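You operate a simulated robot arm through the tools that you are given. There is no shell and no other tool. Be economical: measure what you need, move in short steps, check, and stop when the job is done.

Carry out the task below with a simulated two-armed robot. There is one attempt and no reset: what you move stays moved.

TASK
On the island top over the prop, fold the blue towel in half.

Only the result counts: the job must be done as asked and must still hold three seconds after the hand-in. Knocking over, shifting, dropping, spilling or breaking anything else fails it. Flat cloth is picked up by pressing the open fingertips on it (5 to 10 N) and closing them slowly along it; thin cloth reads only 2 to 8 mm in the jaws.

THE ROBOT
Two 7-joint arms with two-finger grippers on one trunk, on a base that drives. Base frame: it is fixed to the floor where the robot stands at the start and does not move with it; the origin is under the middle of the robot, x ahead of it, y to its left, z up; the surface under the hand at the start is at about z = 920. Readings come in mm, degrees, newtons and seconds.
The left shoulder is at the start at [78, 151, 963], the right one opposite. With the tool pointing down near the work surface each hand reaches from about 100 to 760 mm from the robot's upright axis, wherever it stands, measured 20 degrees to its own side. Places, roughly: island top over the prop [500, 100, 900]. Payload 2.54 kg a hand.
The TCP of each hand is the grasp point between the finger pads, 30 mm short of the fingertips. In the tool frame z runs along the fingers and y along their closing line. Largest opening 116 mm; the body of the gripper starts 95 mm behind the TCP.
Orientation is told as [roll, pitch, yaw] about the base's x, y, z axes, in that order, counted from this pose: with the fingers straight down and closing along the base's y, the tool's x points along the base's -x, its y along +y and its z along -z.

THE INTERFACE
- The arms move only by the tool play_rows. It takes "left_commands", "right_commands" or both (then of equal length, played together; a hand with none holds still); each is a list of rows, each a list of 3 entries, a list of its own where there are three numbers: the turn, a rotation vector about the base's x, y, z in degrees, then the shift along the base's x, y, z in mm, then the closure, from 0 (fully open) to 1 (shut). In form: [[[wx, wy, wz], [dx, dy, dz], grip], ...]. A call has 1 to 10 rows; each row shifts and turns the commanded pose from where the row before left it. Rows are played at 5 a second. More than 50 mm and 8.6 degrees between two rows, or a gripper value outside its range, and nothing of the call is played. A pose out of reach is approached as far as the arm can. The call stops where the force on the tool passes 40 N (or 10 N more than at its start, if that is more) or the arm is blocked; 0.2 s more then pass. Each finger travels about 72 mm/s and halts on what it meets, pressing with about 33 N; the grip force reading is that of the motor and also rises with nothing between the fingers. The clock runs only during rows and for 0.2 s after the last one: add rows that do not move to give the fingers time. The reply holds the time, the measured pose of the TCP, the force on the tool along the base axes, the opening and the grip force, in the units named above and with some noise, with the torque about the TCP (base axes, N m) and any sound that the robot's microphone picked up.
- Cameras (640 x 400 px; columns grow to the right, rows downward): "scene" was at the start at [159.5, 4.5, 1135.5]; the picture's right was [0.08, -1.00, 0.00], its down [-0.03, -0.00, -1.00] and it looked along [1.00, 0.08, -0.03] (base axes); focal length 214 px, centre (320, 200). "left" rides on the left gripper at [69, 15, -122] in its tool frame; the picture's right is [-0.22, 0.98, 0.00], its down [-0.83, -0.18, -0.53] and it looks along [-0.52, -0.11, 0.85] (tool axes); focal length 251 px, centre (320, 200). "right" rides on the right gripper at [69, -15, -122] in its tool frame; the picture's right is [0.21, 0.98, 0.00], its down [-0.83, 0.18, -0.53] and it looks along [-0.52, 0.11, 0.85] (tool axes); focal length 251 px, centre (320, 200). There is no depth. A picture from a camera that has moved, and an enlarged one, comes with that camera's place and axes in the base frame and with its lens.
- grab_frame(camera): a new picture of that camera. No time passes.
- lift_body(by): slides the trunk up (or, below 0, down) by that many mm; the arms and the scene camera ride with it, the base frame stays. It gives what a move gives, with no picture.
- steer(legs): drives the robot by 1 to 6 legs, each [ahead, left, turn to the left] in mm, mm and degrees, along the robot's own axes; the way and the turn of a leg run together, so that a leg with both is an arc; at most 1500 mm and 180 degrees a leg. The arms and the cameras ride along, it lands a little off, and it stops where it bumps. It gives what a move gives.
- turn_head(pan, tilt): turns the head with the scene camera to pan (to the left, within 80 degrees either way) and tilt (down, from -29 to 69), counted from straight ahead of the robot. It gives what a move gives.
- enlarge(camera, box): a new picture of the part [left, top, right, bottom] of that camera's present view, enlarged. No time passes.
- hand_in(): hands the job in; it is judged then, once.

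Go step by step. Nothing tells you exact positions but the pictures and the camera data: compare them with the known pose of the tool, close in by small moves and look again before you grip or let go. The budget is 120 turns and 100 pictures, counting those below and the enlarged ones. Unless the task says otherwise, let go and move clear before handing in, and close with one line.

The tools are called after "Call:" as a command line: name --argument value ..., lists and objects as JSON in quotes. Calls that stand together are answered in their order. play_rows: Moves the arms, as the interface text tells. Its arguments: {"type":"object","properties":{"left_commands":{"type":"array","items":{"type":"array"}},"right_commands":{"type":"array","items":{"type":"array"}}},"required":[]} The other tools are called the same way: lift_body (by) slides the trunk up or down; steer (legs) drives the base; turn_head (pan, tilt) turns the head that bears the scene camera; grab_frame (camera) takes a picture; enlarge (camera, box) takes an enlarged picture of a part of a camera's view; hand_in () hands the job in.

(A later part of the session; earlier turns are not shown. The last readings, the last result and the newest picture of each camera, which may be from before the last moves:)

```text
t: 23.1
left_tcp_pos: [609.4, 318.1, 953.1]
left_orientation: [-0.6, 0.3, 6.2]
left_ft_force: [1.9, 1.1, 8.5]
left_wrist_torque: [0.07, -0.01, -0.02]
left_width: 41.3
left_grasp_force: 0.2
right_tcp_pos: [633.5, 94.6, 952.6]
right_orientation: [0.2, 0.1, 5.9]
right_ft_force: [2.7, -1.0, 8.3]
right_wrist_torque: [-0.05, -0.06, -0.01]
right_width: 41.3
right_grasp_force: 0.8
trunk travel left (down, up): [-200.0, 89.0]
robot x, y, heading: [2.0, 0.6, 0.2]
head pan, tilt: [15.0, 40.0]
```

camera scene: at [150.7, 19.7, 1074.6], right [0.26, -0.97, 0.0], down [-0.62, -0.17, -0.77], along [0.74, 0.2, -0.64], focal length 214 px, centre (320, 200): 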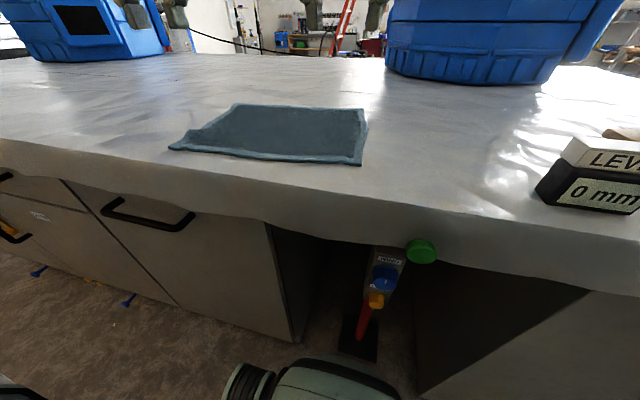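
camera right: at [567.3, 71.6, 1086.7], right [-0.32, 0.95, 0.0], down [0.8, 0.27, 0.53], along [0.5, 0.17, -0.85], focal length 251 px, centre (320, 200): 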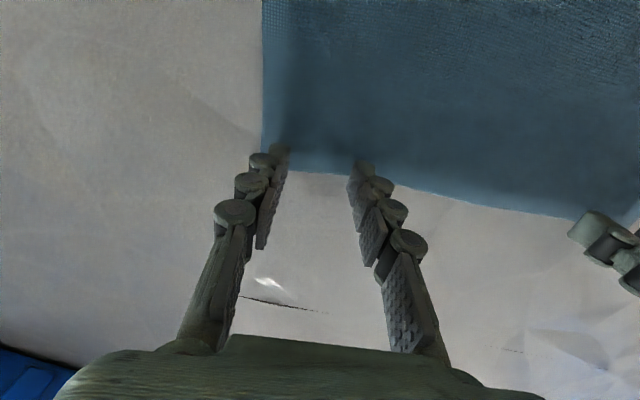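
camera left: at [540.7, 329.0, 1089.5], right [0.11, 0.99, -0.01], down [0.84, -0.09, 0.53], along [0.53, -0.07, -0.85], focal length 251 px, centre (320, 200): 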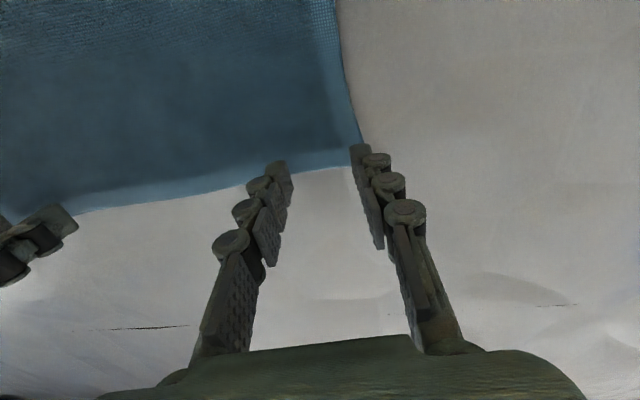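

Both press at about 8 N, so I close slowly.

Call:
play_rows --left_commands '[[[0, 0, 0], [0, 0, 0], 0.68], [[0, 0, 0], [0, 0, 0], 0.72], [[0, 0, 0], [0, 0, 0], 0.76], [[0, 0, 0], [0, 0, 0], 0.8], [[0, 0, 0], [0, 0, 0], 0.84], [[0, 0, 0], [0, 0, 0], 0.88], [[0, 0, 0], [0, 0, 0], 0.92], [[0, 0, 0], [0, 0, 0], 0.96], [[0, 0, 0], [0, 0, 0], 1.0], [[0, 0, 0], [0, 0, 0], 1.0]]' --right_commands '[[[0, 0, 0], [0, 0, 0], 0.68], [[0, 0, 0], [0, 0, 0], 0.72], [[0, 0, 0], [0, 0, 0], 0.76], [[0, 0, 0], [0, 0, 0], 0.8], [[0, 0, 0], [0, 0, 0], 0.84], [[0, 0, 0], [0, 0, 0], 0.88], [[0, 0, 0], [0, 0, 0], 0.92], [[0, 0, 0], [0, 0, 0], 0.96], [[0, 0, 0], [0, 0, 0], 1.0], [[0, 0, 0], [0, 0, 0], 1.0]]'

Call:
grab_frame --camera "left"

Call:
grab_frame --camera "right"

```text
t: 25.3
left_tcp_pos: [609.1, 317.8, 951.5]
left_orientation: [-0.8, 0.3, 6.2]
left_ft_force: [-0.3, -4.7, 3.2]
left_wrist_torque: [-0.13, -0.01, 0.04]
left_width: 3.2
left_grasp_force: 31.8
right_tcp_pos: [632.5, 94.1, 950.5]
right_orientation: [0.2, 0.1, 6.1]
right_ft_force: [-0.6, 3.7, 3.9]
right_wrist_torque: [0.08, 0.01, -0.02]
right_width: 3.7
right_grasp_force: 32.2
trunk travel left (down, up): [-200.0, 89.0]
robot x, y, heading: [-2.5, -0.7, 0.2]
head pan, tilt: [15.0, 40.0]
```

```text
67 pictures are left
camera left: at [539.4, 328.4, 1074.1], right [0.11, 0.99, -0.01], down [0.84, -0.09, 0.53], along [0.53, -0.07, -0.85], focal length 251 px, centre (320, 200)
```

left: 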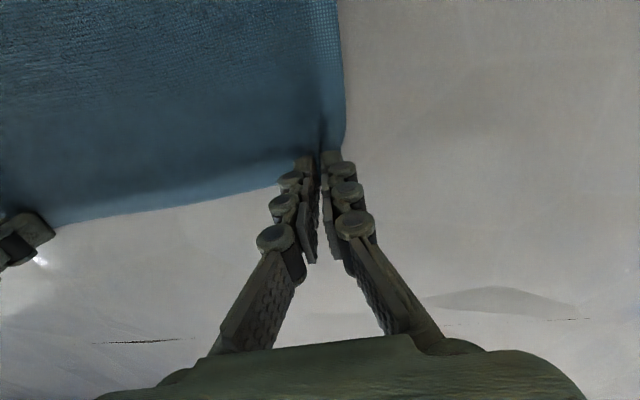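

```text
66 pictures are left
camera right: at [566.5, 71.8, 1073.6], right [-0.32, 0.95, 0.0], down [0.8, 0.27, 0.53], along [0.5, 0.17, -0.85], focal length 251 px, centre (320, 200)
```

right: 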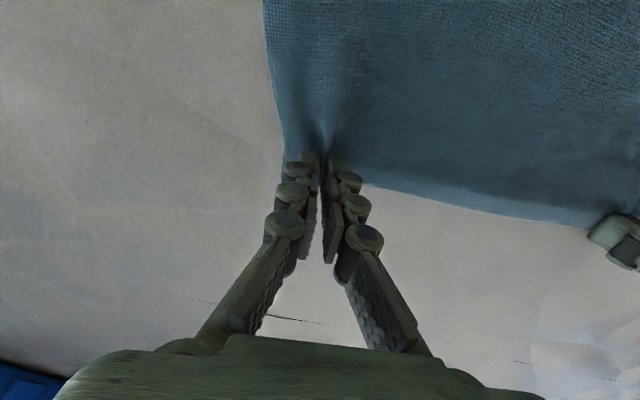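

Both far corners are pinched (3.2 / 3.7 mm). Now the first half of the arc towards the robot, tilting the fingers forward as I go.

Call:
play_rows --left_commands '[[[0, 0, 0], [-3.7, -1.4, 26.4], 1.0], [[0, 0, 0], [-10.8, -1.2, 24.6], 1.0], [[0.65, -5.96, 0], [-20.3, -2.2, 20.9], 1.0], [[0.65, -5.96, 0], [-25.5, -2.8, 15.7], 1.0], [[0.65, -5.96, 0], [-29.2, -3.2, 9.4], 1.0], [[0.65, -5.96, 0], [-30.9, -3.4, 2.4], 1.0]]' --right_commands '[[[0, 0, 0], [-3.7, 0.6, 26.4], 1.0], [[0, 0, 0], [-10.8, -1.2, 24.6], 1.0], [[0.65, -5.96, 0], [-20.3, -2.2, 20.9], 1.0], [[0.65, -5.96, 0], [-25.5, -2.8, 15.7], 1.0], [[0.65, -5.96, 0], [-29.2, -3.2, 9.4], 1.0], [[0.65, -5.96, 0], [-30.9, -3.4, 2.4], 1.0]]'

Call:
grab_frame --camera "scene"

Call:
grab_frame --camera "left"

```text
t: 26.7
left_tcp_pos: [488.2, 305.2, 1053.7]
left_orientation: [-0.6, -23.8, 6.1]
left_ft_force: [0.8, -2.7, -1.0]
left_wrist_torque: [-0.08, 0.02, -0.05]
left_width: 3.3
left_grasp_force: 32.1
right_tcp_pos: [511.7, 82.1, 1048.4]
right_orientation: [0.4, -24.0, 5.9]
right_ft_force: [-0.1, 3.1, -0.7]
right_wrist_torque: [0.04, 0.02, 0.03]
right_width: 3.8
right_grasp_force: 32.7
trunk travel left (down, up): [-200.0, 89.0]
robot x, y, heading: [-2.8, 1.4, -0.1]
head pan, tilt: [15.0, 40.0]
```

```text
65 pictures are left
camera scene: at [150.5, 19.8, 1074.8], right [0.26, -0.97, 0.0], down [-0.62, -0.17, -0.77], along [0.74, 0.2, -0.64], focal length 214 px, centre (320, 200)
```

scene: 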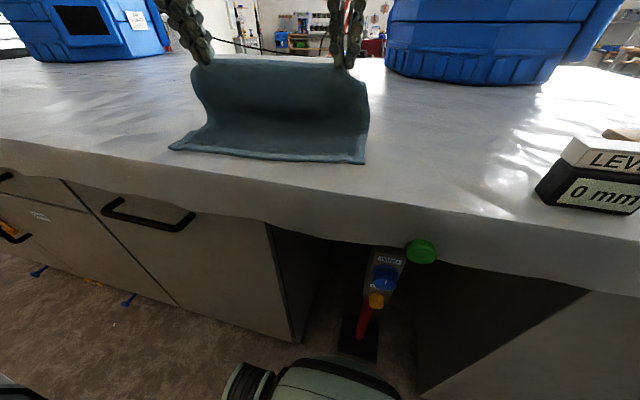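

```text
64 pictures are left
camera left: at [374.7, 309.9, 1137.1], right [0.09, 0.99, 0.08], down [0.55, -0.12, 0.82], along [0.83, -0.03, -0.56], focal length 251 px, centre (320, 200)
```

left: 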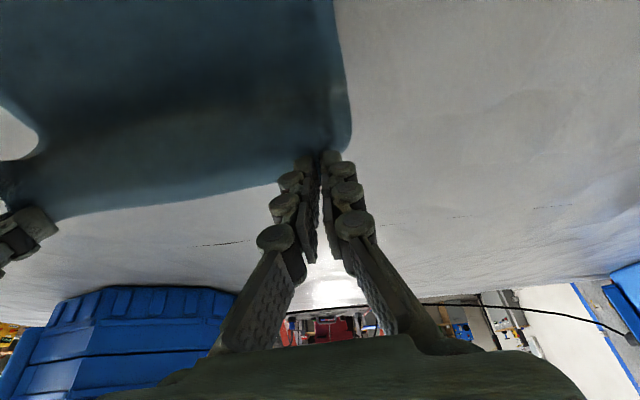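

The fold rises cleanly and the near edge hasn't moved. Second half now, increasing the tilt to about 54° and stopping around 30 mm above the table.

Call:
play_rows --left_commands '[[[0.86, -7.95, 0], [-31.7, -3.4, -5.5], 1.0], [[0.86, -7.95, 0], [-29.5, -3.2, -12.6], 1.0], [[0.86, -7.95, 0], [-25.4, -2.8, -19.1], 1.0], [[0.65, -5.96, 0], [-19.2, -2.1, -23.6], 1.0], [[0, 0, 0], [-9.2, -1, -19.5], 1.0], [[0, 0, 0], [0, 0, 0], 1.0]]' --right_commands '[[[0.86, -7.95, 0], [-31.7, -3.4, -5.5], 1.0], [[0.86, -7.95, 0], [-29.5, -3.2, -12.6], 1.0], [[0.86, -7.95, 0], [-25.4, -2.8, -19.1], 1.0], [[0.65, -5.96, 0], [-19.2, -2.1, -23.6], 1.0], [[0, 0, 0], [-9.2, -1, -19.5], 1.0], [[0, 0, 0], [0, 0, 0], 1.0]]'

Call:
grab_frame --camera "scene"

Call:
grab_frame --camera "left"

Call:
grab_frame --camera "right"

```text
t: 28.1
left_tcp_pos: [410.0, 309.5, 1017.2]
left_orientation: [-1.0, -53.5, 6.3]
left_ft_force: [0.2, -25.4, -4.1]
left_wrist_torque: [-0.58, 0.11, -0.51]
left_width: 4.3
left_grasp_force: 32.8
left hand out of reach, approached as far as the arm can: row 4, 5
right_tcp_pos: [398.5, 70.7, 970.1]
right_orientation: [0.9, -53.9, 5.8]
right_ft_force: [1.2, 25.8, 4.8]
right_wrist_torque: [0.5, -0.12, 0.55]
right_width: 3.7
right_grasp_force: 32.8
trunk travel left (down, up): [-200.0, 89.0]
robot x, y, heading: [1.6, -2.3, 0.0]
head pan, tilt: [15.0, 40.0]
```

```text
63 pictures are left
camera scene: at [151.7, 20.2, 1075.7], right [0.26, -0.96, 0.0], down [-0.61, -0.17, -0.77], along [0.75, 0.2, -0.63], focal length 214 px, centre (320, 200)
```

scene: 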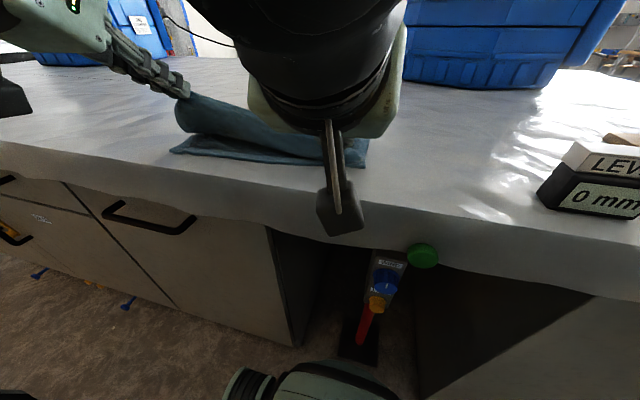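

```text
62 pictures are left
camera left: at [270.5, 311.6, 1032.4], right [0.03, 0.99, 0.16], down [0.08, -0.17, 0.98], along [1.0, -0.02, -0.08], focal length 251 px, centre (320, 200)
```

left: 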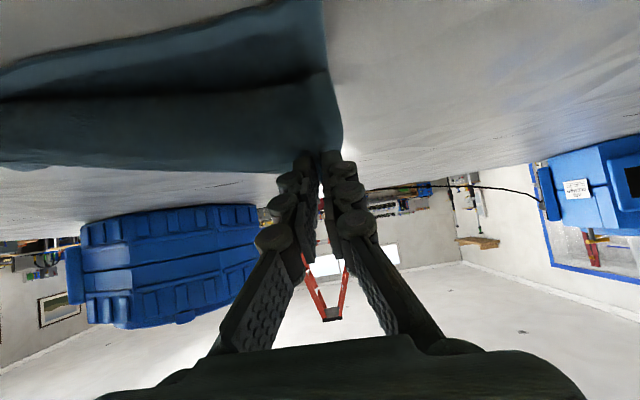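

```text
61 pictures are left
camera right: at [262.4, 39.1, 986.9], right [-0.24, 0.96, -0.16], down [0.04, 0.18, 0.98], along [0.97, 0.23, -0.08], focal length 251 px, centre (320, 200)
```

right: 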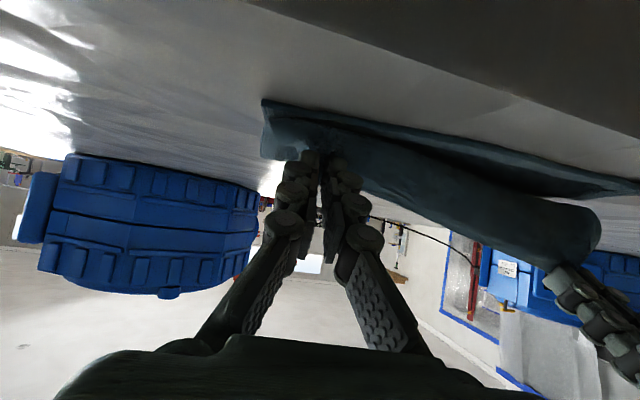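

The left hand hit its reach limit at that tilt, stopping about 45 mm too high. I'll ease its tilt to about 40° and bring it down to its place.

Call:
play_rows --left_commands '[[[-0.76, 6.96, 0], [-4, -8, -10], 1.0], [[-0.76, 6.96, 0], [-10, -5, -14], 1.0], [[0, 0, 0], [-10, -4, -12], 1.0], [[0, 0, 0], [-5, 0, -6], 1.0], [[0, 0, 0], [0, 0, 0], 1.0]]'

Call:
grab_frame --camera "right"

Call:
grab_frame --camera "left"

Call:
grab_frame --camera "scene"

```text
t: 29.3
left_tcp_pos: [380.1, 294.3, 975.6]
left_orientation: [-0.6, -39.7, 6.3]
left_ft_force: [0.3, -4.6, -0.1]
left_wrist_torque: [-0.12, -0.01, -0.07]
left_width: 3.2
left_grasp_force: 32.5
right_tcp_pos: [398.4, 68.7, 970.2]
right_orientation: [0.4, -53.8, 6.0]
right_ft_force: [-0.4, 4.8, -0.2]
right_wrist_torque: [0.08, 0.03, 0.09]
right_width: 3.5
right_grasp_force: 32.7
trunk travel left (down, up): [-200.0, 89.0]
robot x, y, heading: [0.7, -2.6, 0.1]
head pan, tilt: [15.0, 40.0]
```

```text
60 pictures are left
camera right: at [262.6, 37.9, 986.5], right [-0.23, 0.96, -0.17], down [0.04, 0.18, 0.98], along [0.97, 0.22, -0.08], focal length 251 px, centre (320, 200)
```

right: 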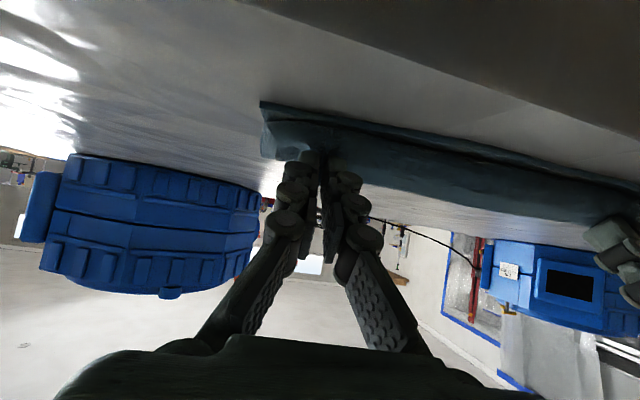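

```text
59 pictures are left
camera left: at [248.9, 296.5, 1025.3], right [0.06, 0.99, 0.13], down [0.31, -0.14, 0.94], along [0.95, -0.02, -0.32], focal length 251 px, centre (320, 200)
```

left: 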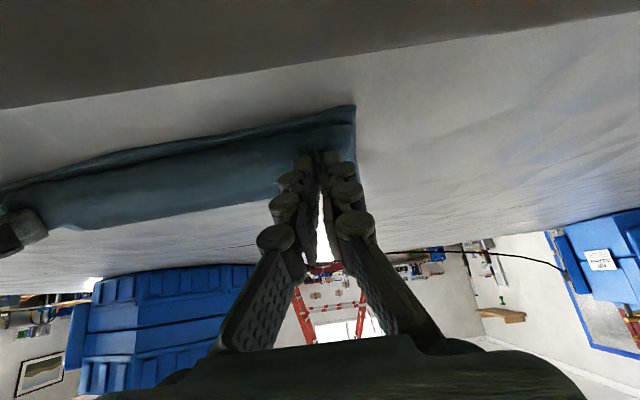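

```text
58 pictures are left
camera scene: at [151.6, 20.0, 1075.5], right [0.26, -0.97, 0.0], down [-0.61, -0.17, -0.77], along [0.75, 0.2, -0.64], focal length 214 px, centre (320, 200)
```

scene: 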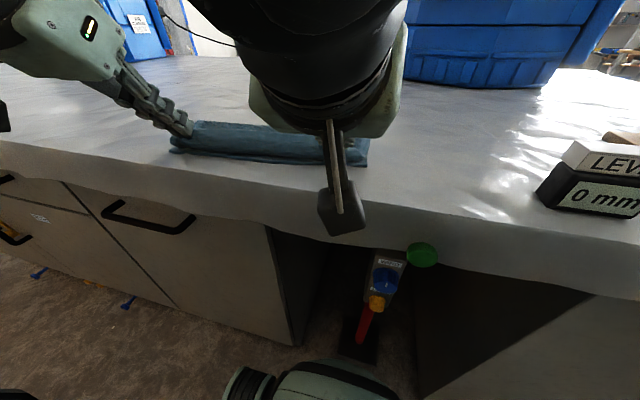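

Now the edge is stacked well over the near edge. I'll lower another 20 mm, open, and back out along the fingers.

Call:
play_rows --left_commands '[[[0, 0, 0], [-2, 0, -10], 1.0], [[0, 0, 0], [-2, 0, -9], 1.0], [[0, 0, 0], [0, 0, 0], 1.0]]' --right_commands '[[[0, 0, 0], [-2, 0, -10], 1.0], [[0, 0, 0], [-2, 0, -9], 1.0], [[0, 0, 0], [0, 0, 0], 1.0]]'

Call:
grab_frame --camera "left"

Call:
grab_frame --camera "right"

```text
t: 30.1
left_tcp_pos: [385.2, 297.9, 968.0]
left_orientation: [-0.6, -39.5, 6.2]
left_ft_force: [1.4, -7.2, 0.0]
left_wrist_torque: [-0.14, -0.04, -0.1]
left_width: 3.1
left_grasp_force: 32.1
left hand out of reach, approached as far as the arm can: row 1, 2
right_tcp_pos: [396.9, 70.2, 951.8]
right_orientation: [0.5, -53.9, 5.9]
right_ft_force: [1.7, 6.4, 8.0]
right_wrist_torque: [0.07, -0.16, 0.13]
right_width: 3.6
right_grasp_force: 32.6
trunk travel left (down, up): [-200.0, 89.0]
robot x, y, heading: [-0.4, -0.4, 0.0]
head pan, tilt: [15.0, 40.0]
```

```text
57 pictures are left
camera left: at [253.1, 300.3, 1017.3], right [0.07, 0.99, 0.13], down [0.31, -0.14, 0.94], along [0.95, -0.02, -0.32], focal length 251 px, centre (320, 200)
```

left: 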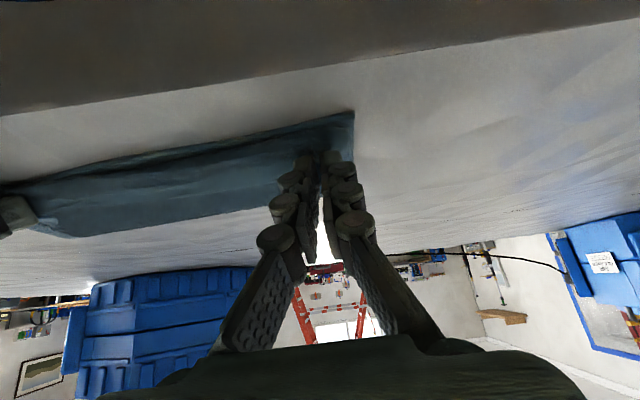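

```text
56 pictures are left
camera right: at [259.7, 39.0, 968.6], right [-0.23, 0.96, -0.17], down [0.04, 0.18, 0.98], along [0.97, 0.22, -0.08], focal length 251 px, centre (320, 200)
```

right: 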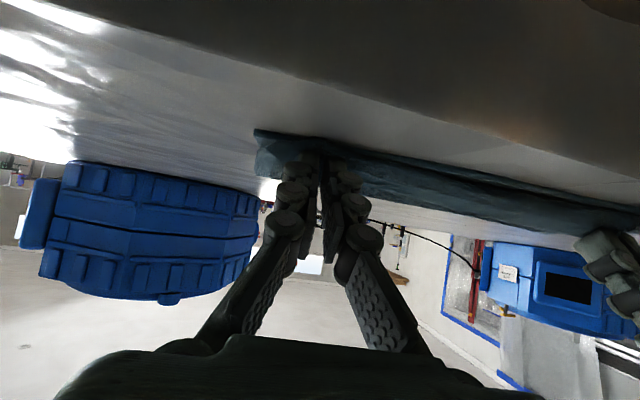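

The right hand is at the cloth stack with 8 N; the left is held up by its reach limit. I'll reduce the left tilt slightly, bring its tip down, and raise the right a touch.

Call:
play_rows --left_commands '[[[-0.86, 7.95, 0], [-2, -2, -3], 1.0], [[0, 0, 0], [-2, -2, -4], 1.0], [[0, 0, 0], [0, 0, -3], 1.0], [[0, 0, 0], [0, 0, 0], 1.0]]' --right_commands '[[[0, 0, 0], [0, 0, 3], 1.0], [[0, 0, 0], [0, 0, 0], 1.0], [[0, 0, 0], [0, 0, 0], 1.0], [[0, 0, 0], [0, 0, 0], 1.0]]'

Call:
grab_frame --camera "left"

```text
t: 31.1
left_tcp_pos: [381.2, 293.7, 958.3]
left_orientation: [-0.5, -31.7, 6.3]
left_ft_force: [0.5, -3.3, 7.0]
left_wrist_torque: [-0.12, -0.05, -0.03]
left_width: 3.0
left_grasp_force: 32.6
right_tcp_pos: [396.1, 70.5, 954.6]
right_orientation: [0.4, -53.8, 5.9]
right_ft_force: [-0.7, 3.5, 1.2]
right_wrist_torque: [0.06, -0.02, 0.08]
right_width: 3.4
right_grasp_force: 32.5
trunk travel left (down, up): [-200.0, 89.0]
robot x, y, heading: [1.5, 1.1, -0.1]
head pan, tilt: [15.0, 40.0]
```

```text
55 pictures are left
camera left: at [257.3, 297.4, 1025.0], right [0.08, 0.99, 0.1], down [0.44, -0.13, 0.89], along [0.9, -0.03, -0.44], focal length 251 px, centre (320, 200)
```

left: 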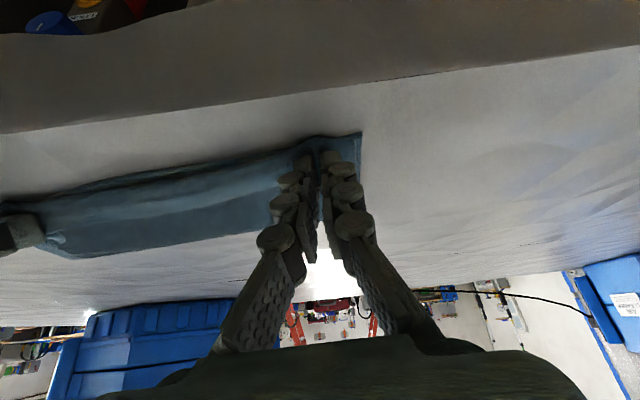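

Both are in place; I release and lift away.

Call:
play_rows --left_commands '[[[0, 0, 0], [0, 0, 1], 0.9], [[0, 0, 0], [0, 0, 1], 0.7], [[0, 0, 0], [0, 0, 0], 0.6], [[0, 0, 0], [-4, 0, 12], 0.6], [[0, 0, 0], [-5, 0, 25], 0.6], [[0, 0, 0], [0, 0, 40], 0.6], [[0, 0, 0], [0, 0, 45], 0.6], [[0, 0, 0], [0, 0, 0], 0.6]]' --right_commands '[[[0, 0, 0], [0, 0, 0], 0.9], [[0, 0, 0], [0, 0, 0], 0.7], [[0, 0, 0], [0, 0, 0], 0.6], [[0, 0, 0], [-6, 0, 12], 0.6], [[0, 0, 0], [-5, 0, 25], 0.6], [[0, 0, 0], [0, 0, 40], 0.6], [[0, 0, 0], [0, 0, 45], 0.6], [[0, 0, 0], [0, 0, 0], 0.6]]'

Call:
grab_frame --camera "left"

Call:
grab_frame --camera "right"

Call:
grab_frame --camera "scene"

```text
t: 32.9
left_tcp_pos: [374.6, 296.4, 1080.6]
left_orientation: [-0.6, -31.7, 6.2]
left_ft_force: [-0.4, -0.2, 0.5]
left_wrist_torque: [0.0, -0.02, 0.01]
left_width: 46.2
left_grasp_force: 0.1
right_tcp_pos: [388.9, 70.3, 1072.3]
right_orientation: [0.0, -53.4, 6.0]
right_ft_force: [0.1, -0.8, -0.3]
right_wrist_torque: [0.01, 0.01, 0.02]
right_width: 46.5
right_grasp_force: 0.1
trunk travel left (down, up): [-200.0, 89.0]
robot x, y, heading: [-0.7, -5.0, -0.1]
head pan, tilt: [15.0, 40.0]
```

```text
54 pictures are left
camera left: at [250.8, 299.4, 1149.1], right [0.08, 0.99, 0.1], down [0.44, -0.13, 0.89], along [0.9, -0.03, -0.45], focal length 251 px, centre (320, 200)
```

left: 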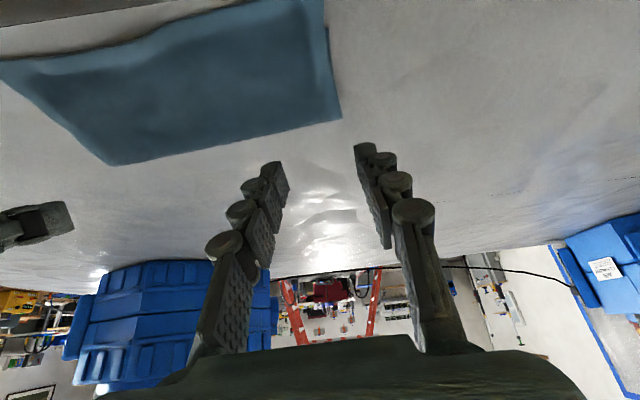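

```text
53 pictures are left
camera right: at [252.7, 40.7, 1089.9], right [-0.23, 0.96, -0.17], down [0.04, 0.19, 0.98], along [0.97, 0.22, -0.08], focal length 251 px, centre (320, 200)
```

right: 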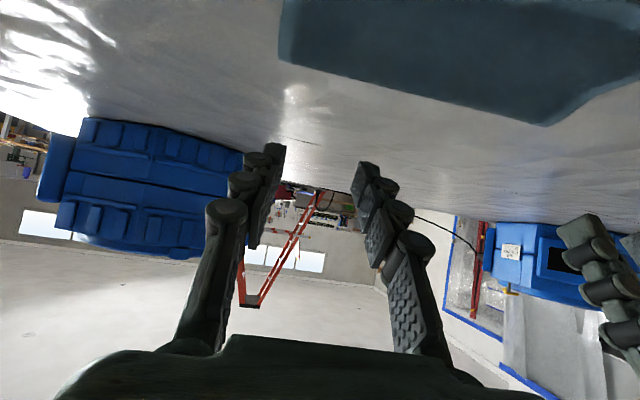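

```text
52 pictures are left
camera scene: at [159.0, 23.0, 1119.0], right [0.27, -0.96, 0.0], down [-0.2, -0.06, -0.98], along [0.94, 0.26, -0.21], focal length 214 px, centre (320, 200)
```

scene: 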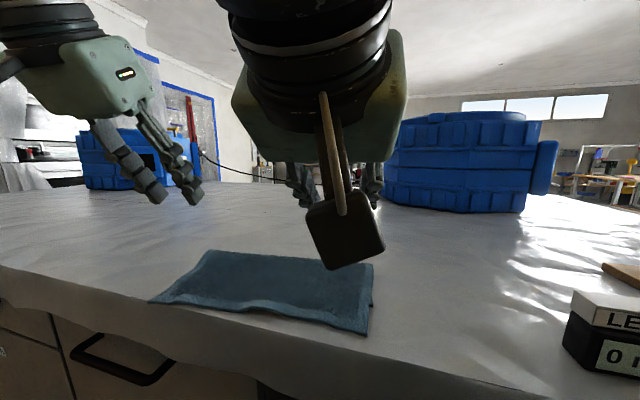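

The towel appears folded, fold line around x 490–520. I'll bring the hands upright and higher to inspect it with the hand cameras.

Call:
play_rows --left_commands '[[[-0.86, 7.95, 0], [0, 5, 12], 0.6], [[-0.86, 7.95, 0], [0, 5, 12], 0.6], [[-0.86, 7.95, 0], [0, 5, 12], 0.6], [[-0.86, 7.95, 0], [0, 5, 12], 0.6], [[0, 0, 0], [0, 0, 10], 0.6], [[0, 0, 0], [0, 0, 10], 0.6], [[0, 0, 0], [0, 0, 0], 0.6]]' --right_commands '[[[-0.86, 7.95, 0], [0, -12, 12], 0.6], [[-0.86, 7.95, 0], [0, -12, 12], 0.6], [[-0.86, 7.95, 0], [0, -12, 12], 0.6], [[-0.86, 7.95, 0], [0, -12, 12], 0.6], [[-0.86, 7.95, 0], [0, -12, 12], 0.6], [[-0.86, 7.95, 0], [0, -12, 12], 0.6], [[-0.65, 5.96, 0], [0, -12, 0], 0.6]]'

Call:
turn_head --pan 15 --tilt 40

Call:
grab_frame --camera "left"

Call:
grab_frame --camera "right"

Call:
grab_frame --camera "scene"

```text
t: 34.5
left_tcp_pos: [372.3, 313.4, 1148.8]
left_orientation: [-0.7, 0.3, 6.2]
left_ft_force: [-0.6, 0.9, -0.5]
left_wrist_torque: [-0.01, -0.05, 0.01]
left_width: 46.4
left_grasp_force: 0.0
right_tcp_pos: [384.2, -13.0, 1149.0]
right_orientation: [0.3, 0.3, 6.1]
right_ft_force: [-1.4, -0.2, 0.5]
right_wrist_torque: [-0.05, 0.02, 0.0]
right_width: 46.3
right_grasp_force: 0.2
trunk travel left (down, up): [-200.0, 89.0]
robot x, y, heading: [0.8, 2.8, 0.0]
head pan, tilt: [15.0, 40.0]
```

```text
t: 35.1
left_tcp_pos: [371.3, 313.0, 1148.5]
left_orientation: [-0.6, 0.2, 6.1]
left_ft_force: [-1.1, 0.1, -0.4]
left_wrist_torque: [-0.02, 0.0, 0.01]
left_width: 46.3
left_grasp_force: 0.1
right_tcp_pos: [382.1, -14.0, 1149.0]
right_orientation: [0.2, 0.3, 6.1]
right_ft_force: [0.9, 0.6, 0.4]
right_wrist_torque: [-0.01, -0.01, 0.0]
right_width: 46.4
right_grasp_force: 0.0
trunk travel left (down, up): [-200.0, 89.0]
robot x, y, heading: [0.2, -0.2, -0.1]
head pan, tilt: [15.0, 40.0]
```

```text
51 pictures are left
camera left: at [302.1, 323.1, 1271.3], right [0.11, 0.99, -0.01], down [0.84, -0.09, 0.53], along [0.53, -0.07, -0.85], focal length 251 px, centre (320, 200)
```

left: 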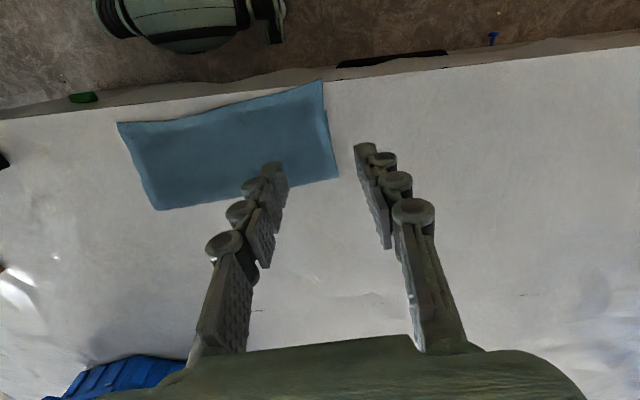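

```text
50 pictures are left
camera right: at [317.1, -36.7, 1270.5], right [-0.32, 0.95, 0.0], down [0.8, 0.27, 0.53], along [0.5, 0.17, -0.85], focal length 251 px, centre (320, 200)
```

right: 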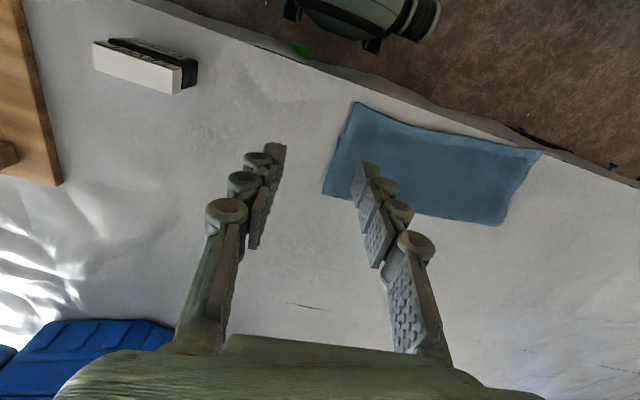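

```text
49 pictures are left
camera scene: at [151.3, 19.8, 1074.6], right [0.26, -0.97, 0.0], down [-0.62, -0.17, -0.77], along [0.74, 0.2, -0.64], focal length 214 px, centre (320, 200)
```

scene: 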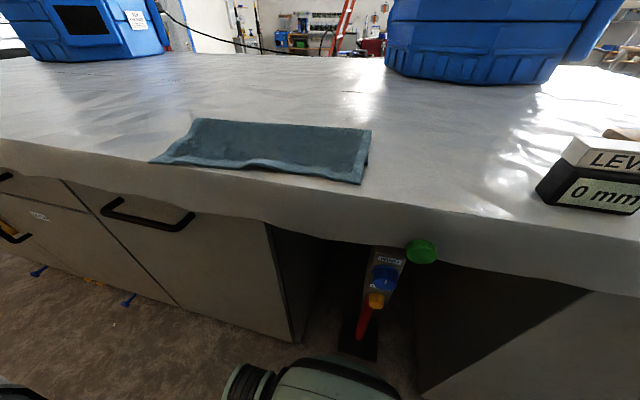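

The towel is folded with the hem opened out. I'll zoom in to check how the edges line up.

Call:
enlarge --camera "scene" --box '[130, 90, 400, 210]'

Call:
enlarge --camera "left" --box '[100, 60, 360, 220]'

Call:
enlarge --camera "right" --box '[300, 80, 560, 240]'

```text
2.37 times, centred on (265, 150) of scene
camera zoom: at [151.3, 19.8, 1074.6], right [0.26, -0.97, 0.0], down [-0.62, -0.17, -0.77], along [0.74, 0.2, -0.64], focal length 508 px, centre (450, 318)
```

zoom: 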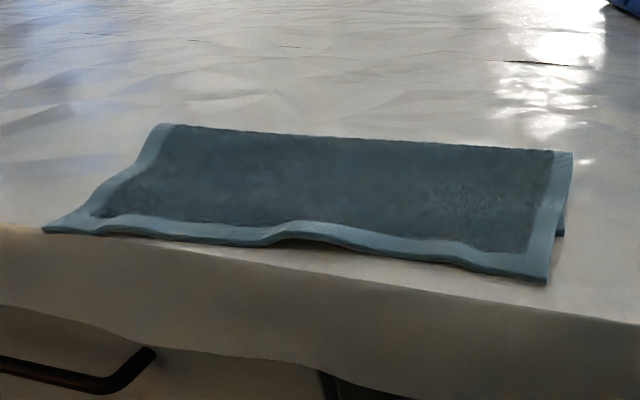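

```text
2.46 times, centred on (230, 140) of left
camera zoom: at [302.1, 323.1, 1271.3], right [0.11, 0.99, -0.01], down [0.84, -0.09, 0.53], along [0.53, -0.07, -0.85], focal length 619 px, centre (542, 348)
```

zoom: 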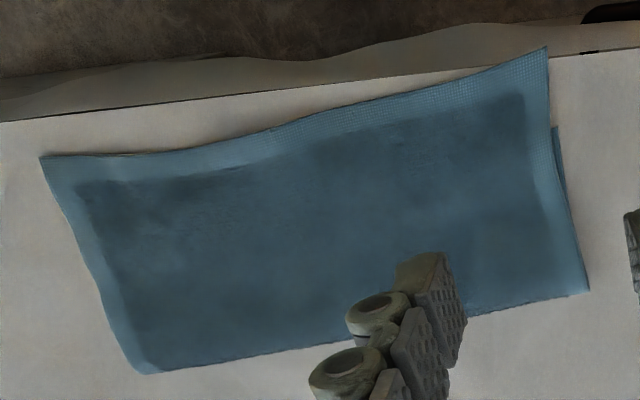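

```text
2.46 times, centred on (430, 160) of right
camera zoom: at [317.1, -36.7, 1270.5], right [-0.32, 0.95, 0.0], down [0.8, 0.27, 0.53], along [0.5, 0.17, -0.85], focal length 619 px, centre (49, 298)
```

zoom: 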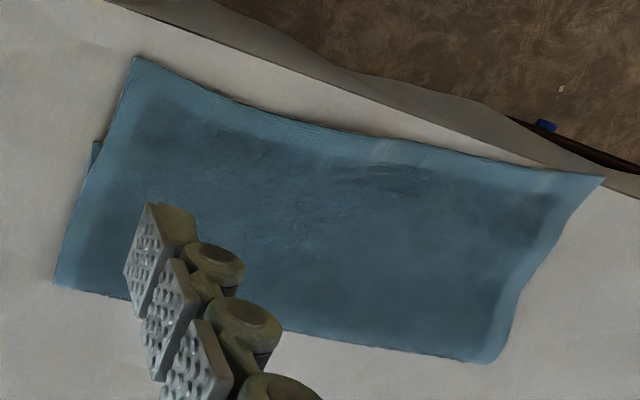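

The fold is good but the top layer overshoots the lower near edge by about 40–50 mm (lower A(381,320), B(415,24); upper A'(343,318), B'(364,30)). I'll regrip the single-layer overhang and shift it back, fold line to x≈502/534.

Call:
play_rows --left_commands '[[[0, 0, 0], [-2.6, -5.1, -32.7], 0.65], [[0, 0, 0], [-2.6, -5.1, -32.7], 0.65], [[0, 0, 0], [-2.6, -5.1, -32.7], 0.65], [[0, 0, 0], [-2.6, -5.1, -32.7], 0.65], [[0, 0, 0], [-2.6, -5.1, -32.7], 0.65], [[0, 0, 0], [0, 0, 0], 0.65]]' --right_commands '[[[0, 0, 0], [-2, 15.4, -32.8], 0.65], [[0, 0, 0], [-2, 15.4, -32.8], 0.65], [[0, 0, 0], [-2, 15.4, -32.8], 0.65], [[0, 0, 0], [-2, 15.4, -32.8], 0.65], [[0, 0, 0], [-2, 15.4, -32.8], 0.65], [[0, 0, 0], [0, 0, 0], 0.65]]'

Call:
grab_frame --camera "left"

Call:
grab_frame --camera "right"

```text
t: 36.5
left_tcp_pos: [359.4, 284.4, 987.1]
left_orientation: [-0.6, 0.2, 6.2]
left_ft_force: [-0.1, -0.5, -0.6]
left_wrist_torque: [-0.03, -0.04, 0.01]
left_width: 40.7
left_grasp_force: 0.0
right_tcp_pos: [373.2, 62.8, 982.8]
right_orientation: [0.1, 0.3, 6.0]
right_ft_force: [0.1, -0.1, -0.2]
right_wrist_torque: [0.02, -0.01, 0.0]
right_width: 40.6
right_grasp_force: 0.0
trunk travel left (down, up): [-200.0, 89.0]
robot x, y, heading: [2.1, -3.9, 0.0]
head pan, tilt: [15.0, 40.0]
```

```text
45 pictures are left
camera left: at [290.1, 295.6, 1108.8], right [0.11, 0.99, -0.01], down [0.84, -0.08, 0.53], along [0.53, -0.07, -0.85], focal length 251 px, centre (320, 200)
```

left: 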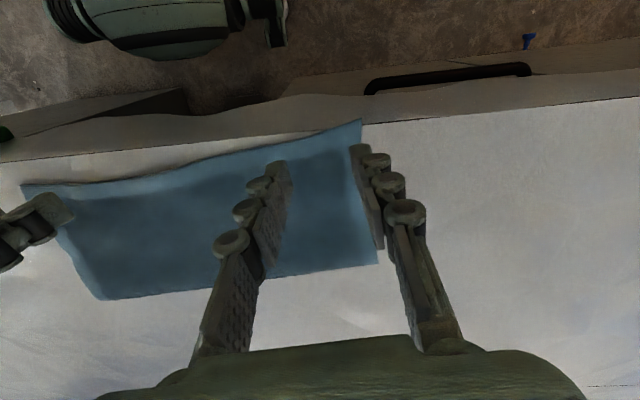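

```text
44 pictures are left
camera right: at [307.5, 39.0, 1104.6], right [-0.32, 0.95, 0.0], down [0.8, 0.27, 0.53], along [0.5, 0.17, -0.85], focal length 251 px, centre (320, 200)
```

right: 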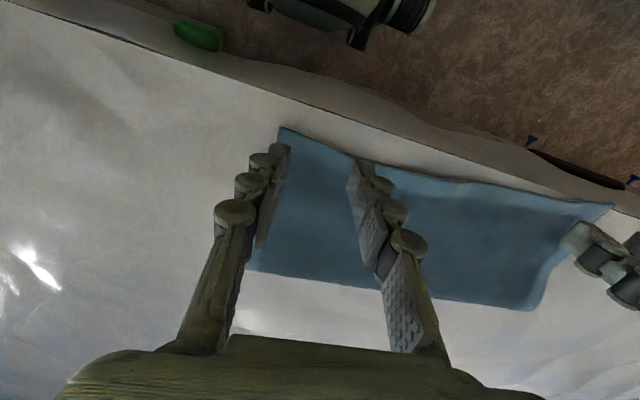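

Alignment over the overhang is good. Descending to contact in small steps.

Call:
play_rows --left_commands '[[[0, 0, 0], [0, 2, -12], 0.65], [[0, 0, 0], [0, 0, -12], 0.65], [[0, 0, 0], [0, 0, -6], 0.65], [[0, 0, 0], [0, 0, -2], 0.65], [[0, 0, 0], [0, 0, 0], 0.65]]' --right_commands '[[[0, 0, 0], [2, 0, -10], 0.65], [[0, 0, 0], [0, 0, -10], 0.65], [[0, 0, 0], [0, 0, -6], 0.65], [[0, 0, 0], [0, 0, -2], 0.65], [[0, 0, 0], [0, 0, 0], 0.65]]'

```text
t: 37.7
left_tcp_pos: [359.8, 288.5, 953.5]
left_orientation: [-0.6, 0.3, 6.3]
left_ft_force: [0.2, -0.2, 1.8]
left_wrist_torque: [0.0, -0.02, 0.02]
left_width: 40.6
left_grasp_force: 0.0
right_tcp_pos: [375.9, 62.9, 954.2]
right_orientation: [0.2, 0.2, 6.0]
right_ft_force: [-0.1, -0.1, 0.2]
right_wrist_torque: [-0.03, 0.0, 0.03]
right_width: 40.5
right_grasp_force: 0.1
trunk travel left (down, up): [-200.0, 89.0]
robot x, y, heading: [0.5, 3.2, 0.2]
head pan, tilt: [15.0, 40.0]
```

Call:
play_rows --left_commands '[[[0, 0, 0], [0, 0, -1.5], 0.65], [[0, 0, 0], [0, 0, -0.5], 0.65], [[0, 0, 0], [0, 0, 0], 0.65]]' --right_commands '[[[0, 0, 0], [0, 0, -2], 0.65], [[0, 0, 0], [0, 0, -1.5], 0.65], [[0, 0, 0], [0, 0, 0], 0.65]]'

```text
t: 38.5
left_tcp_pos: [358.4, 288.5, 951.8]
left_orientation: [-0.6, 0.2, 6.3]
left_ft_force: [1.5, 0.1, 9.8]
left_wrist_torque: [0.0, -0.08, 0.03]
left_width: 41.1
left_grasp_force: 0.5
right_tcp_pos: [375.3, 62.0, 952.1]
right_orientation: [0.2, 0.1, 5.9]
right_ft_force: [2.2, 0.0, 5.7]
right_wrist_torque: [-0.03, -0.04, -0.01]
right_width: 40.9
right_grasp_force: 0.3
trunk travel left (down, up): [-200.0, 89.0]
robot x, y, heading: [-4.2, 2.8, 0.0]
head pan, tilt: [15.0, 40.0]
```

Contact at 10 N and 6 N; closing slowly.

Call:
play_rows --left_commands '[[[0, 0, 0], [0, 0, 0], 0.68], [[0, 0, 0], [0, 0, 0], 0.72], [[0, 0, 0], [0, 0, 0], 0.76], [[0, 0, 0], [0, 0, 0], 0.8], [[0, 0, 0], [0, 0, 0], 0.84], [[0, 0, 0], [0, 0, 0], 0.88], [[0, 0, 0], [0, 0, 0], 0.92], [[0, 0, 0], [0, 0, 0], 0.96], [[0, 0, 0], [0, 0, 0], 1.0], [[0, 0, 0], [0, 0, 0], 1.0]]' --right_commands '[[[0, 0, 0], [0, 0, -0.7], 0.68], [[0, 0, 0], [0, 0, 0], 0.72], [[0, 0, 0], [0, 0, 0], 0.76], [[0, 0, 0], [0, 0, 0], 0.8], [[0, 0, 0], [0, 0, 0], 0.84], [[0, 0, 0], [0, 0, 0], 0.88], [[0, 0, 0], [0, 0, 0], 0.92], [[0, 0, 0], [0, 0, 0], 0.96], [[0, 0, 0], [0, 0, 0], 1.0], [[0, 0, 0], [0, 0, 0], 1.0]]'

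Call:
grab_frame --camera "left"

Call:
grab_frame --camera "right"

```text
t: 40.7
left_tcp_pos: [357.6, 289.3, 951.3]
left_orientation: [-0.6, 0.3, 6.2]
left_ft_force: [0.0, -5.9, 4.9]
left_wrist_torque: [-0.18, 0.02, -0.01]
left_width: 6.0
left_grasp_force: 32.4
right_tcp_pos: [375.5, 62.4, 950.9]
right_orientation: [0.2, 0.2, 6.2]
right_ft_force: [-0.6, 6.8, 2.2]
right_wrist_torque: [0.2, -0.02, 0.02]
right_width: 3.5
right_grasp_force: 32.1
trunk travel left (down, up): [-200.0, 89.0]
robot x, y, heading: [2.5, -0.1, -0.1]
head pan, tilt: [15.0, 40.0]
```

```text
43 pictures are left
camera left: at [288.4, 298.9, 1074.1], right [0.11, 0.99, -0.01], down [0.84, -0.09, 0.53], along [0.53, -0.07, -0.85], focal length 251 px, centre (320, 200)
```

left: 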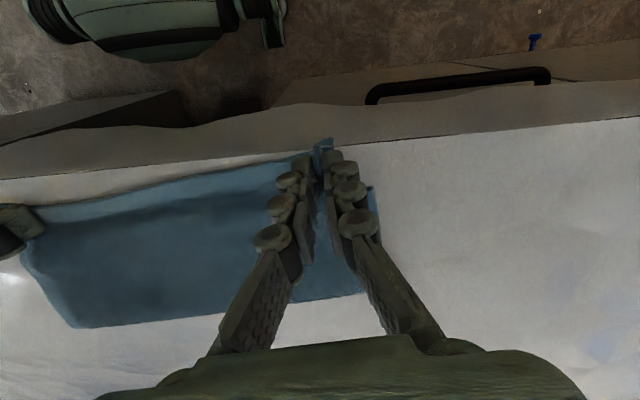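

```text
42 pictures are left
camera right: at [308.8, 39.8, 1074.0], right [-0.32, 0.95, 0.0], down [0.8, 0.27, 0.53], along [0.5, 0.17, -0.85], focal length 251 px, centre (320, 200)
```

right: 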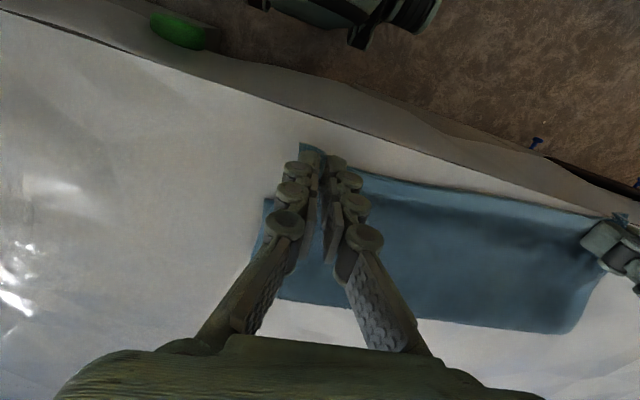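

Gripped. Now I lift and swing back past vertical over the desired fold line so the lower layer re-lies flat.

Call:
play_rows --left_commands '[[[0, 0, 0], [5.1, 0.6, 29], 1.0], [[0, 0, 0], [15, 1.6, 27], 1.0], [[0, 0, 0], [23.9, 2.6, 23.2], 1.0], [[0, 0, 0], [31, 3.4, 17.8], 1.0], [[0, 0, 0], [36.1, 3.9, 11.2], 1.0], [[0, 0, 0], [38.9, 4.2, 3.8], 1.0], [[0, 0, 0], [0, 0, 0], 1.0]]' --right_commands '[[[0, 0, 0], [5.5, 0.6, 29], 1.0], [[0, 0, 0], [16.3, 1.6, 27], 1.0], [[0, 0, 0], [25.9, 2.6, 23.2], 1.0], [[0, 0, 0], [33.7, 3.4, 17.8], 1.0], [[0, 0, 0], [39.3, 3.9, 11.2], 1.0], [[0, 0, 0], [42.2, 4.2, 3.8], 1.0], [[0, 0, 0], [0, 0, 0], 1.0]]'

Call:
grab_frame --camera "scene"

Call:
grab_frame --camera "left"

Call:
grab_frame --camera "right"

```text
t: 42.3
left_tcp_pos: [507.7, 307.2, 1062.0]
left_orientation: [-0.5, 0.3, 6.2]
left_ft_force: [1.7, -10.9, -0.2]
left_wrist_torque: [-0.3, -0.04, -0.01]
left_width: 5.9
left_grasp_force: 32.8
right_tcp_pos: [538.0, 78.5, 1064.1]
right_orientation: [0.3, 0.2, 6.3]
right_ft_force: [-1.2, 11.0, 0.8]
right_wrist_torque: [0.33, 0.05, 0.08]
right_width: 3.7
right_grasp_force: 33.1
trunk travel left (down, up): [-200.0, 89.0]
robot x, y, heading: [-2.3, -1.5, -0.1]
head pan, tilt: [15.0, 40.0]
```

```text
41 pictures are left
camera scene: at [151.0, 19.7, 1074.7], right [0.26, -0.97, 0.0], down [-0.62, -0.17, -0.77], along [0.74, 0.2, -0.64], focal length 214 px, centre (320, 200)
```

scene: 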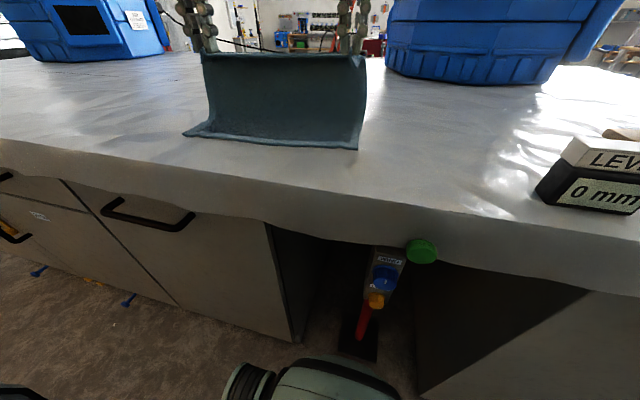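

```text
40 pictures are left
camera left: at [438.2, 316.9, 1185.1], right [0.11, 0.99, -0.01], down [0.84, -0.09, 0.53], along [0.53, -0.07, -0.85], focal length 251 px, centre (320, 200)
```

left: 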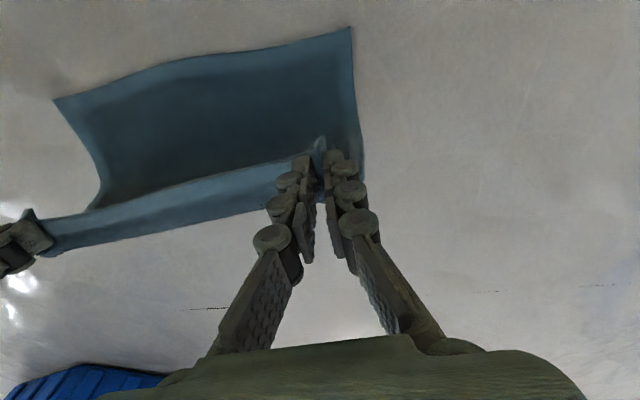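

```text
39 pictures are left
camera right: at [471.4, 54.8, 1185.5], right [-0.32, 0.95, 0.0], down [0.8, 0.27, 0.53], along [0.5, 0.17, -0.85], focal length 251 px, centre (320, 200)
```

right: 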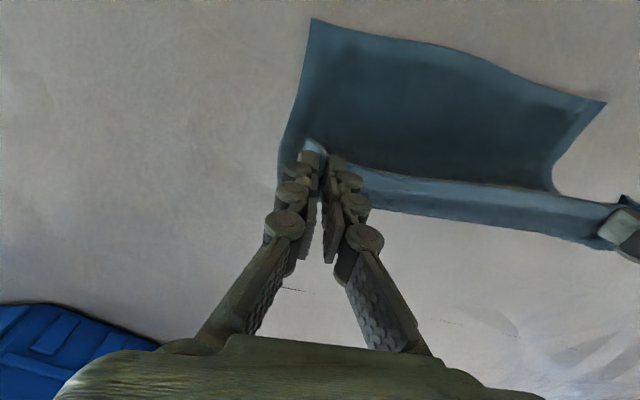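

The whole towel slid forward about 45 mm (now lower A(430,341), B(457,44)), which is fine. I now lower the top edge onto the lower edge, taut along the arc.

Call:
play_rows --left_commands '[[[0, 0, 0], [-18, -2, -14], 1.0], [[0, 0, 0], [-15, -1, -16], 1.0], [[0, 0, 0], [-13, 0, -20], 1.0], [[0, 0, 0], [-8, 0, -22], 1.0], [[0, 0, 0], [-2, 0, -20], 1.0], [[0, 0, 0], [0, 0, -7], 1.0], [[0, 0, 0], [0, 0, 0], 1.0]]' --right_commands '[[[0, 0, 0], [-20, 1, -14], 1.0], [[0, 0, 0], [-17, 1, -16], 1.0], [[0, 0, 0], [-14, 0, -20], 1.0], [[0, 0, 0], [-9, 0, -22], 1.0], [[0, 0, 0], [-2, 0, -20], 1.0], [[0, 0, 0], [0, 0, -7], 1.0], [[0, 0, 0], [0, 0, 0], 1.0]]'

Call:
grab_frame --camera "scene"

Call:
grab_frame --camera "left"

Call:
grab_frame --camera "right"

```text
t: 43.9
left_tcp_pos: [452.2, 302.1, 964.3]
left_orientation: [-0.6, 0.3, 6.2]
left_ft_force: [0.9, -3.9, 0.3]
left_wrist_torque: [-0.07, 0.0, 0.03]
left_width: 5.8
left_grasp_force: 32.5
right_tcp_pos: [475.8, 80.8, 965.3]
right_orientation: [0.2, 0.1, 6.0]
right_ft_force: [-0.7, 3.4, -0.5]
right_wrist_torque: [0.1, -0.01, 0.0]
right_width: 4.1
right_grasp_force: 35.3
trunk travel left (down, up): [-200.0, 89.0]
robot x, y, heading: [-1.6, 1.4, 0.1]
head pan, tilt: [15.0, 40.0]
```

```text
38 pictures are left
camera scene: at [151.3, 19.8, 1074.6], right [0.26, -0.97, 0.0], down [-0.62, -0.17, -0.77], along [0.74, 0.2, -0.64], focal length 214 px, centre (320, 200)
```

scene: 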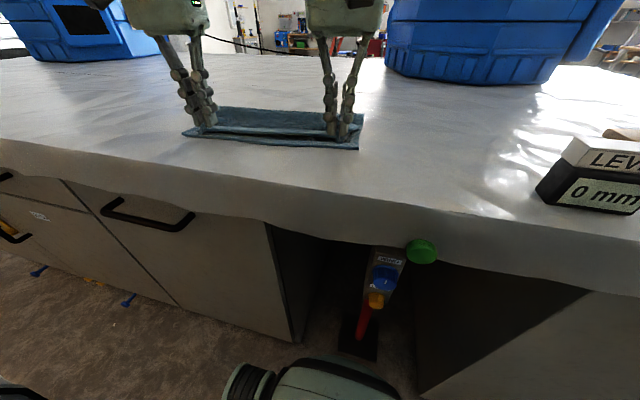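

```text
37 pictures are left
camera left: at [382.2, 312.6, 1087.2], right [0.11, 0.99, -0.01], down [0.84, -0.09, 0.53], along [0.53, -0.07, -0.85], focal length 251 px, centre (320, 200)
```

left: 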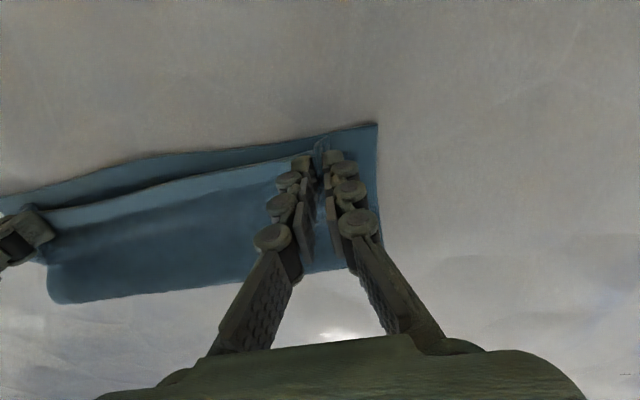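

```text
36 pictures are left
camera right: at [408.6, 57.1, 1087.1], right [-0.32, 0.95, 0.0], down [0.8, 0.27, 0.53], along [0.5, 0.17, -0.85], focal length 251 px, centre (320, 200)
```

right: 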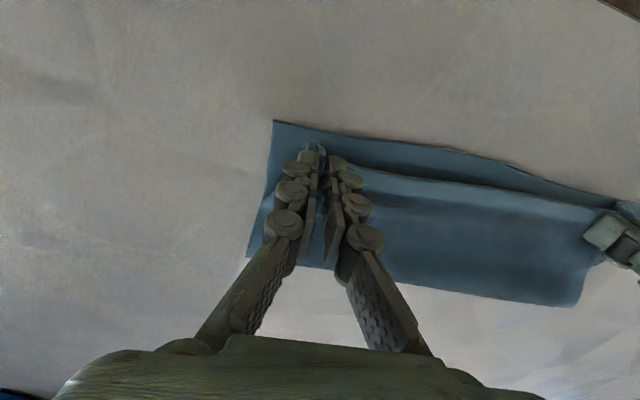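

The top edge sits 5–9 mm behind the lower edge and the fold line is about right. I'll lower to light contact and check.

Call:
play_rows --left_commands '[[[0, 0, 0], [0, 0, -4], 1.0], [[0, 0, 0], [0, 0, -4], 1.0], [[0, 0, 0], [0, 0, 0], 1.0]]' --right_commands '[[[0, 0, 0], [-2, 0, -4], 1.0], [[0, 0, 0], [0, 0, -4], 1.0], [[0, 0, 0], [0, 0, 0], 1.0]]'

```text
t: 44.7
left_tcp_pos: [452.9, 302.4, 956.6]
left_orientation: [-0.6, 0.3, 6.2]
left_ft_force: [-0.3, -2.9, 3.8]
left_wrist_torque: [-0.03, -0.01, 0.0]
left_width: 5.5
left_grasp_force: 33.4
right_tcp_pos: [473.9, 80.9, 955.9]
right_orientation: [0.2, 0.3, 6.0]
right_ft_force: [-0.4, 2.1, 2.1]
right_wrist_torque: [0.09, 0.04, 0.0]
right_width: 2.7
right_grasp_force: 31.1
trunk travel left (down, up): [-200.0, 89.0]
robot x, y, heading: [0.1, -1.2, -0.1]
head pan, tilt: [15.0, 40.0]
```

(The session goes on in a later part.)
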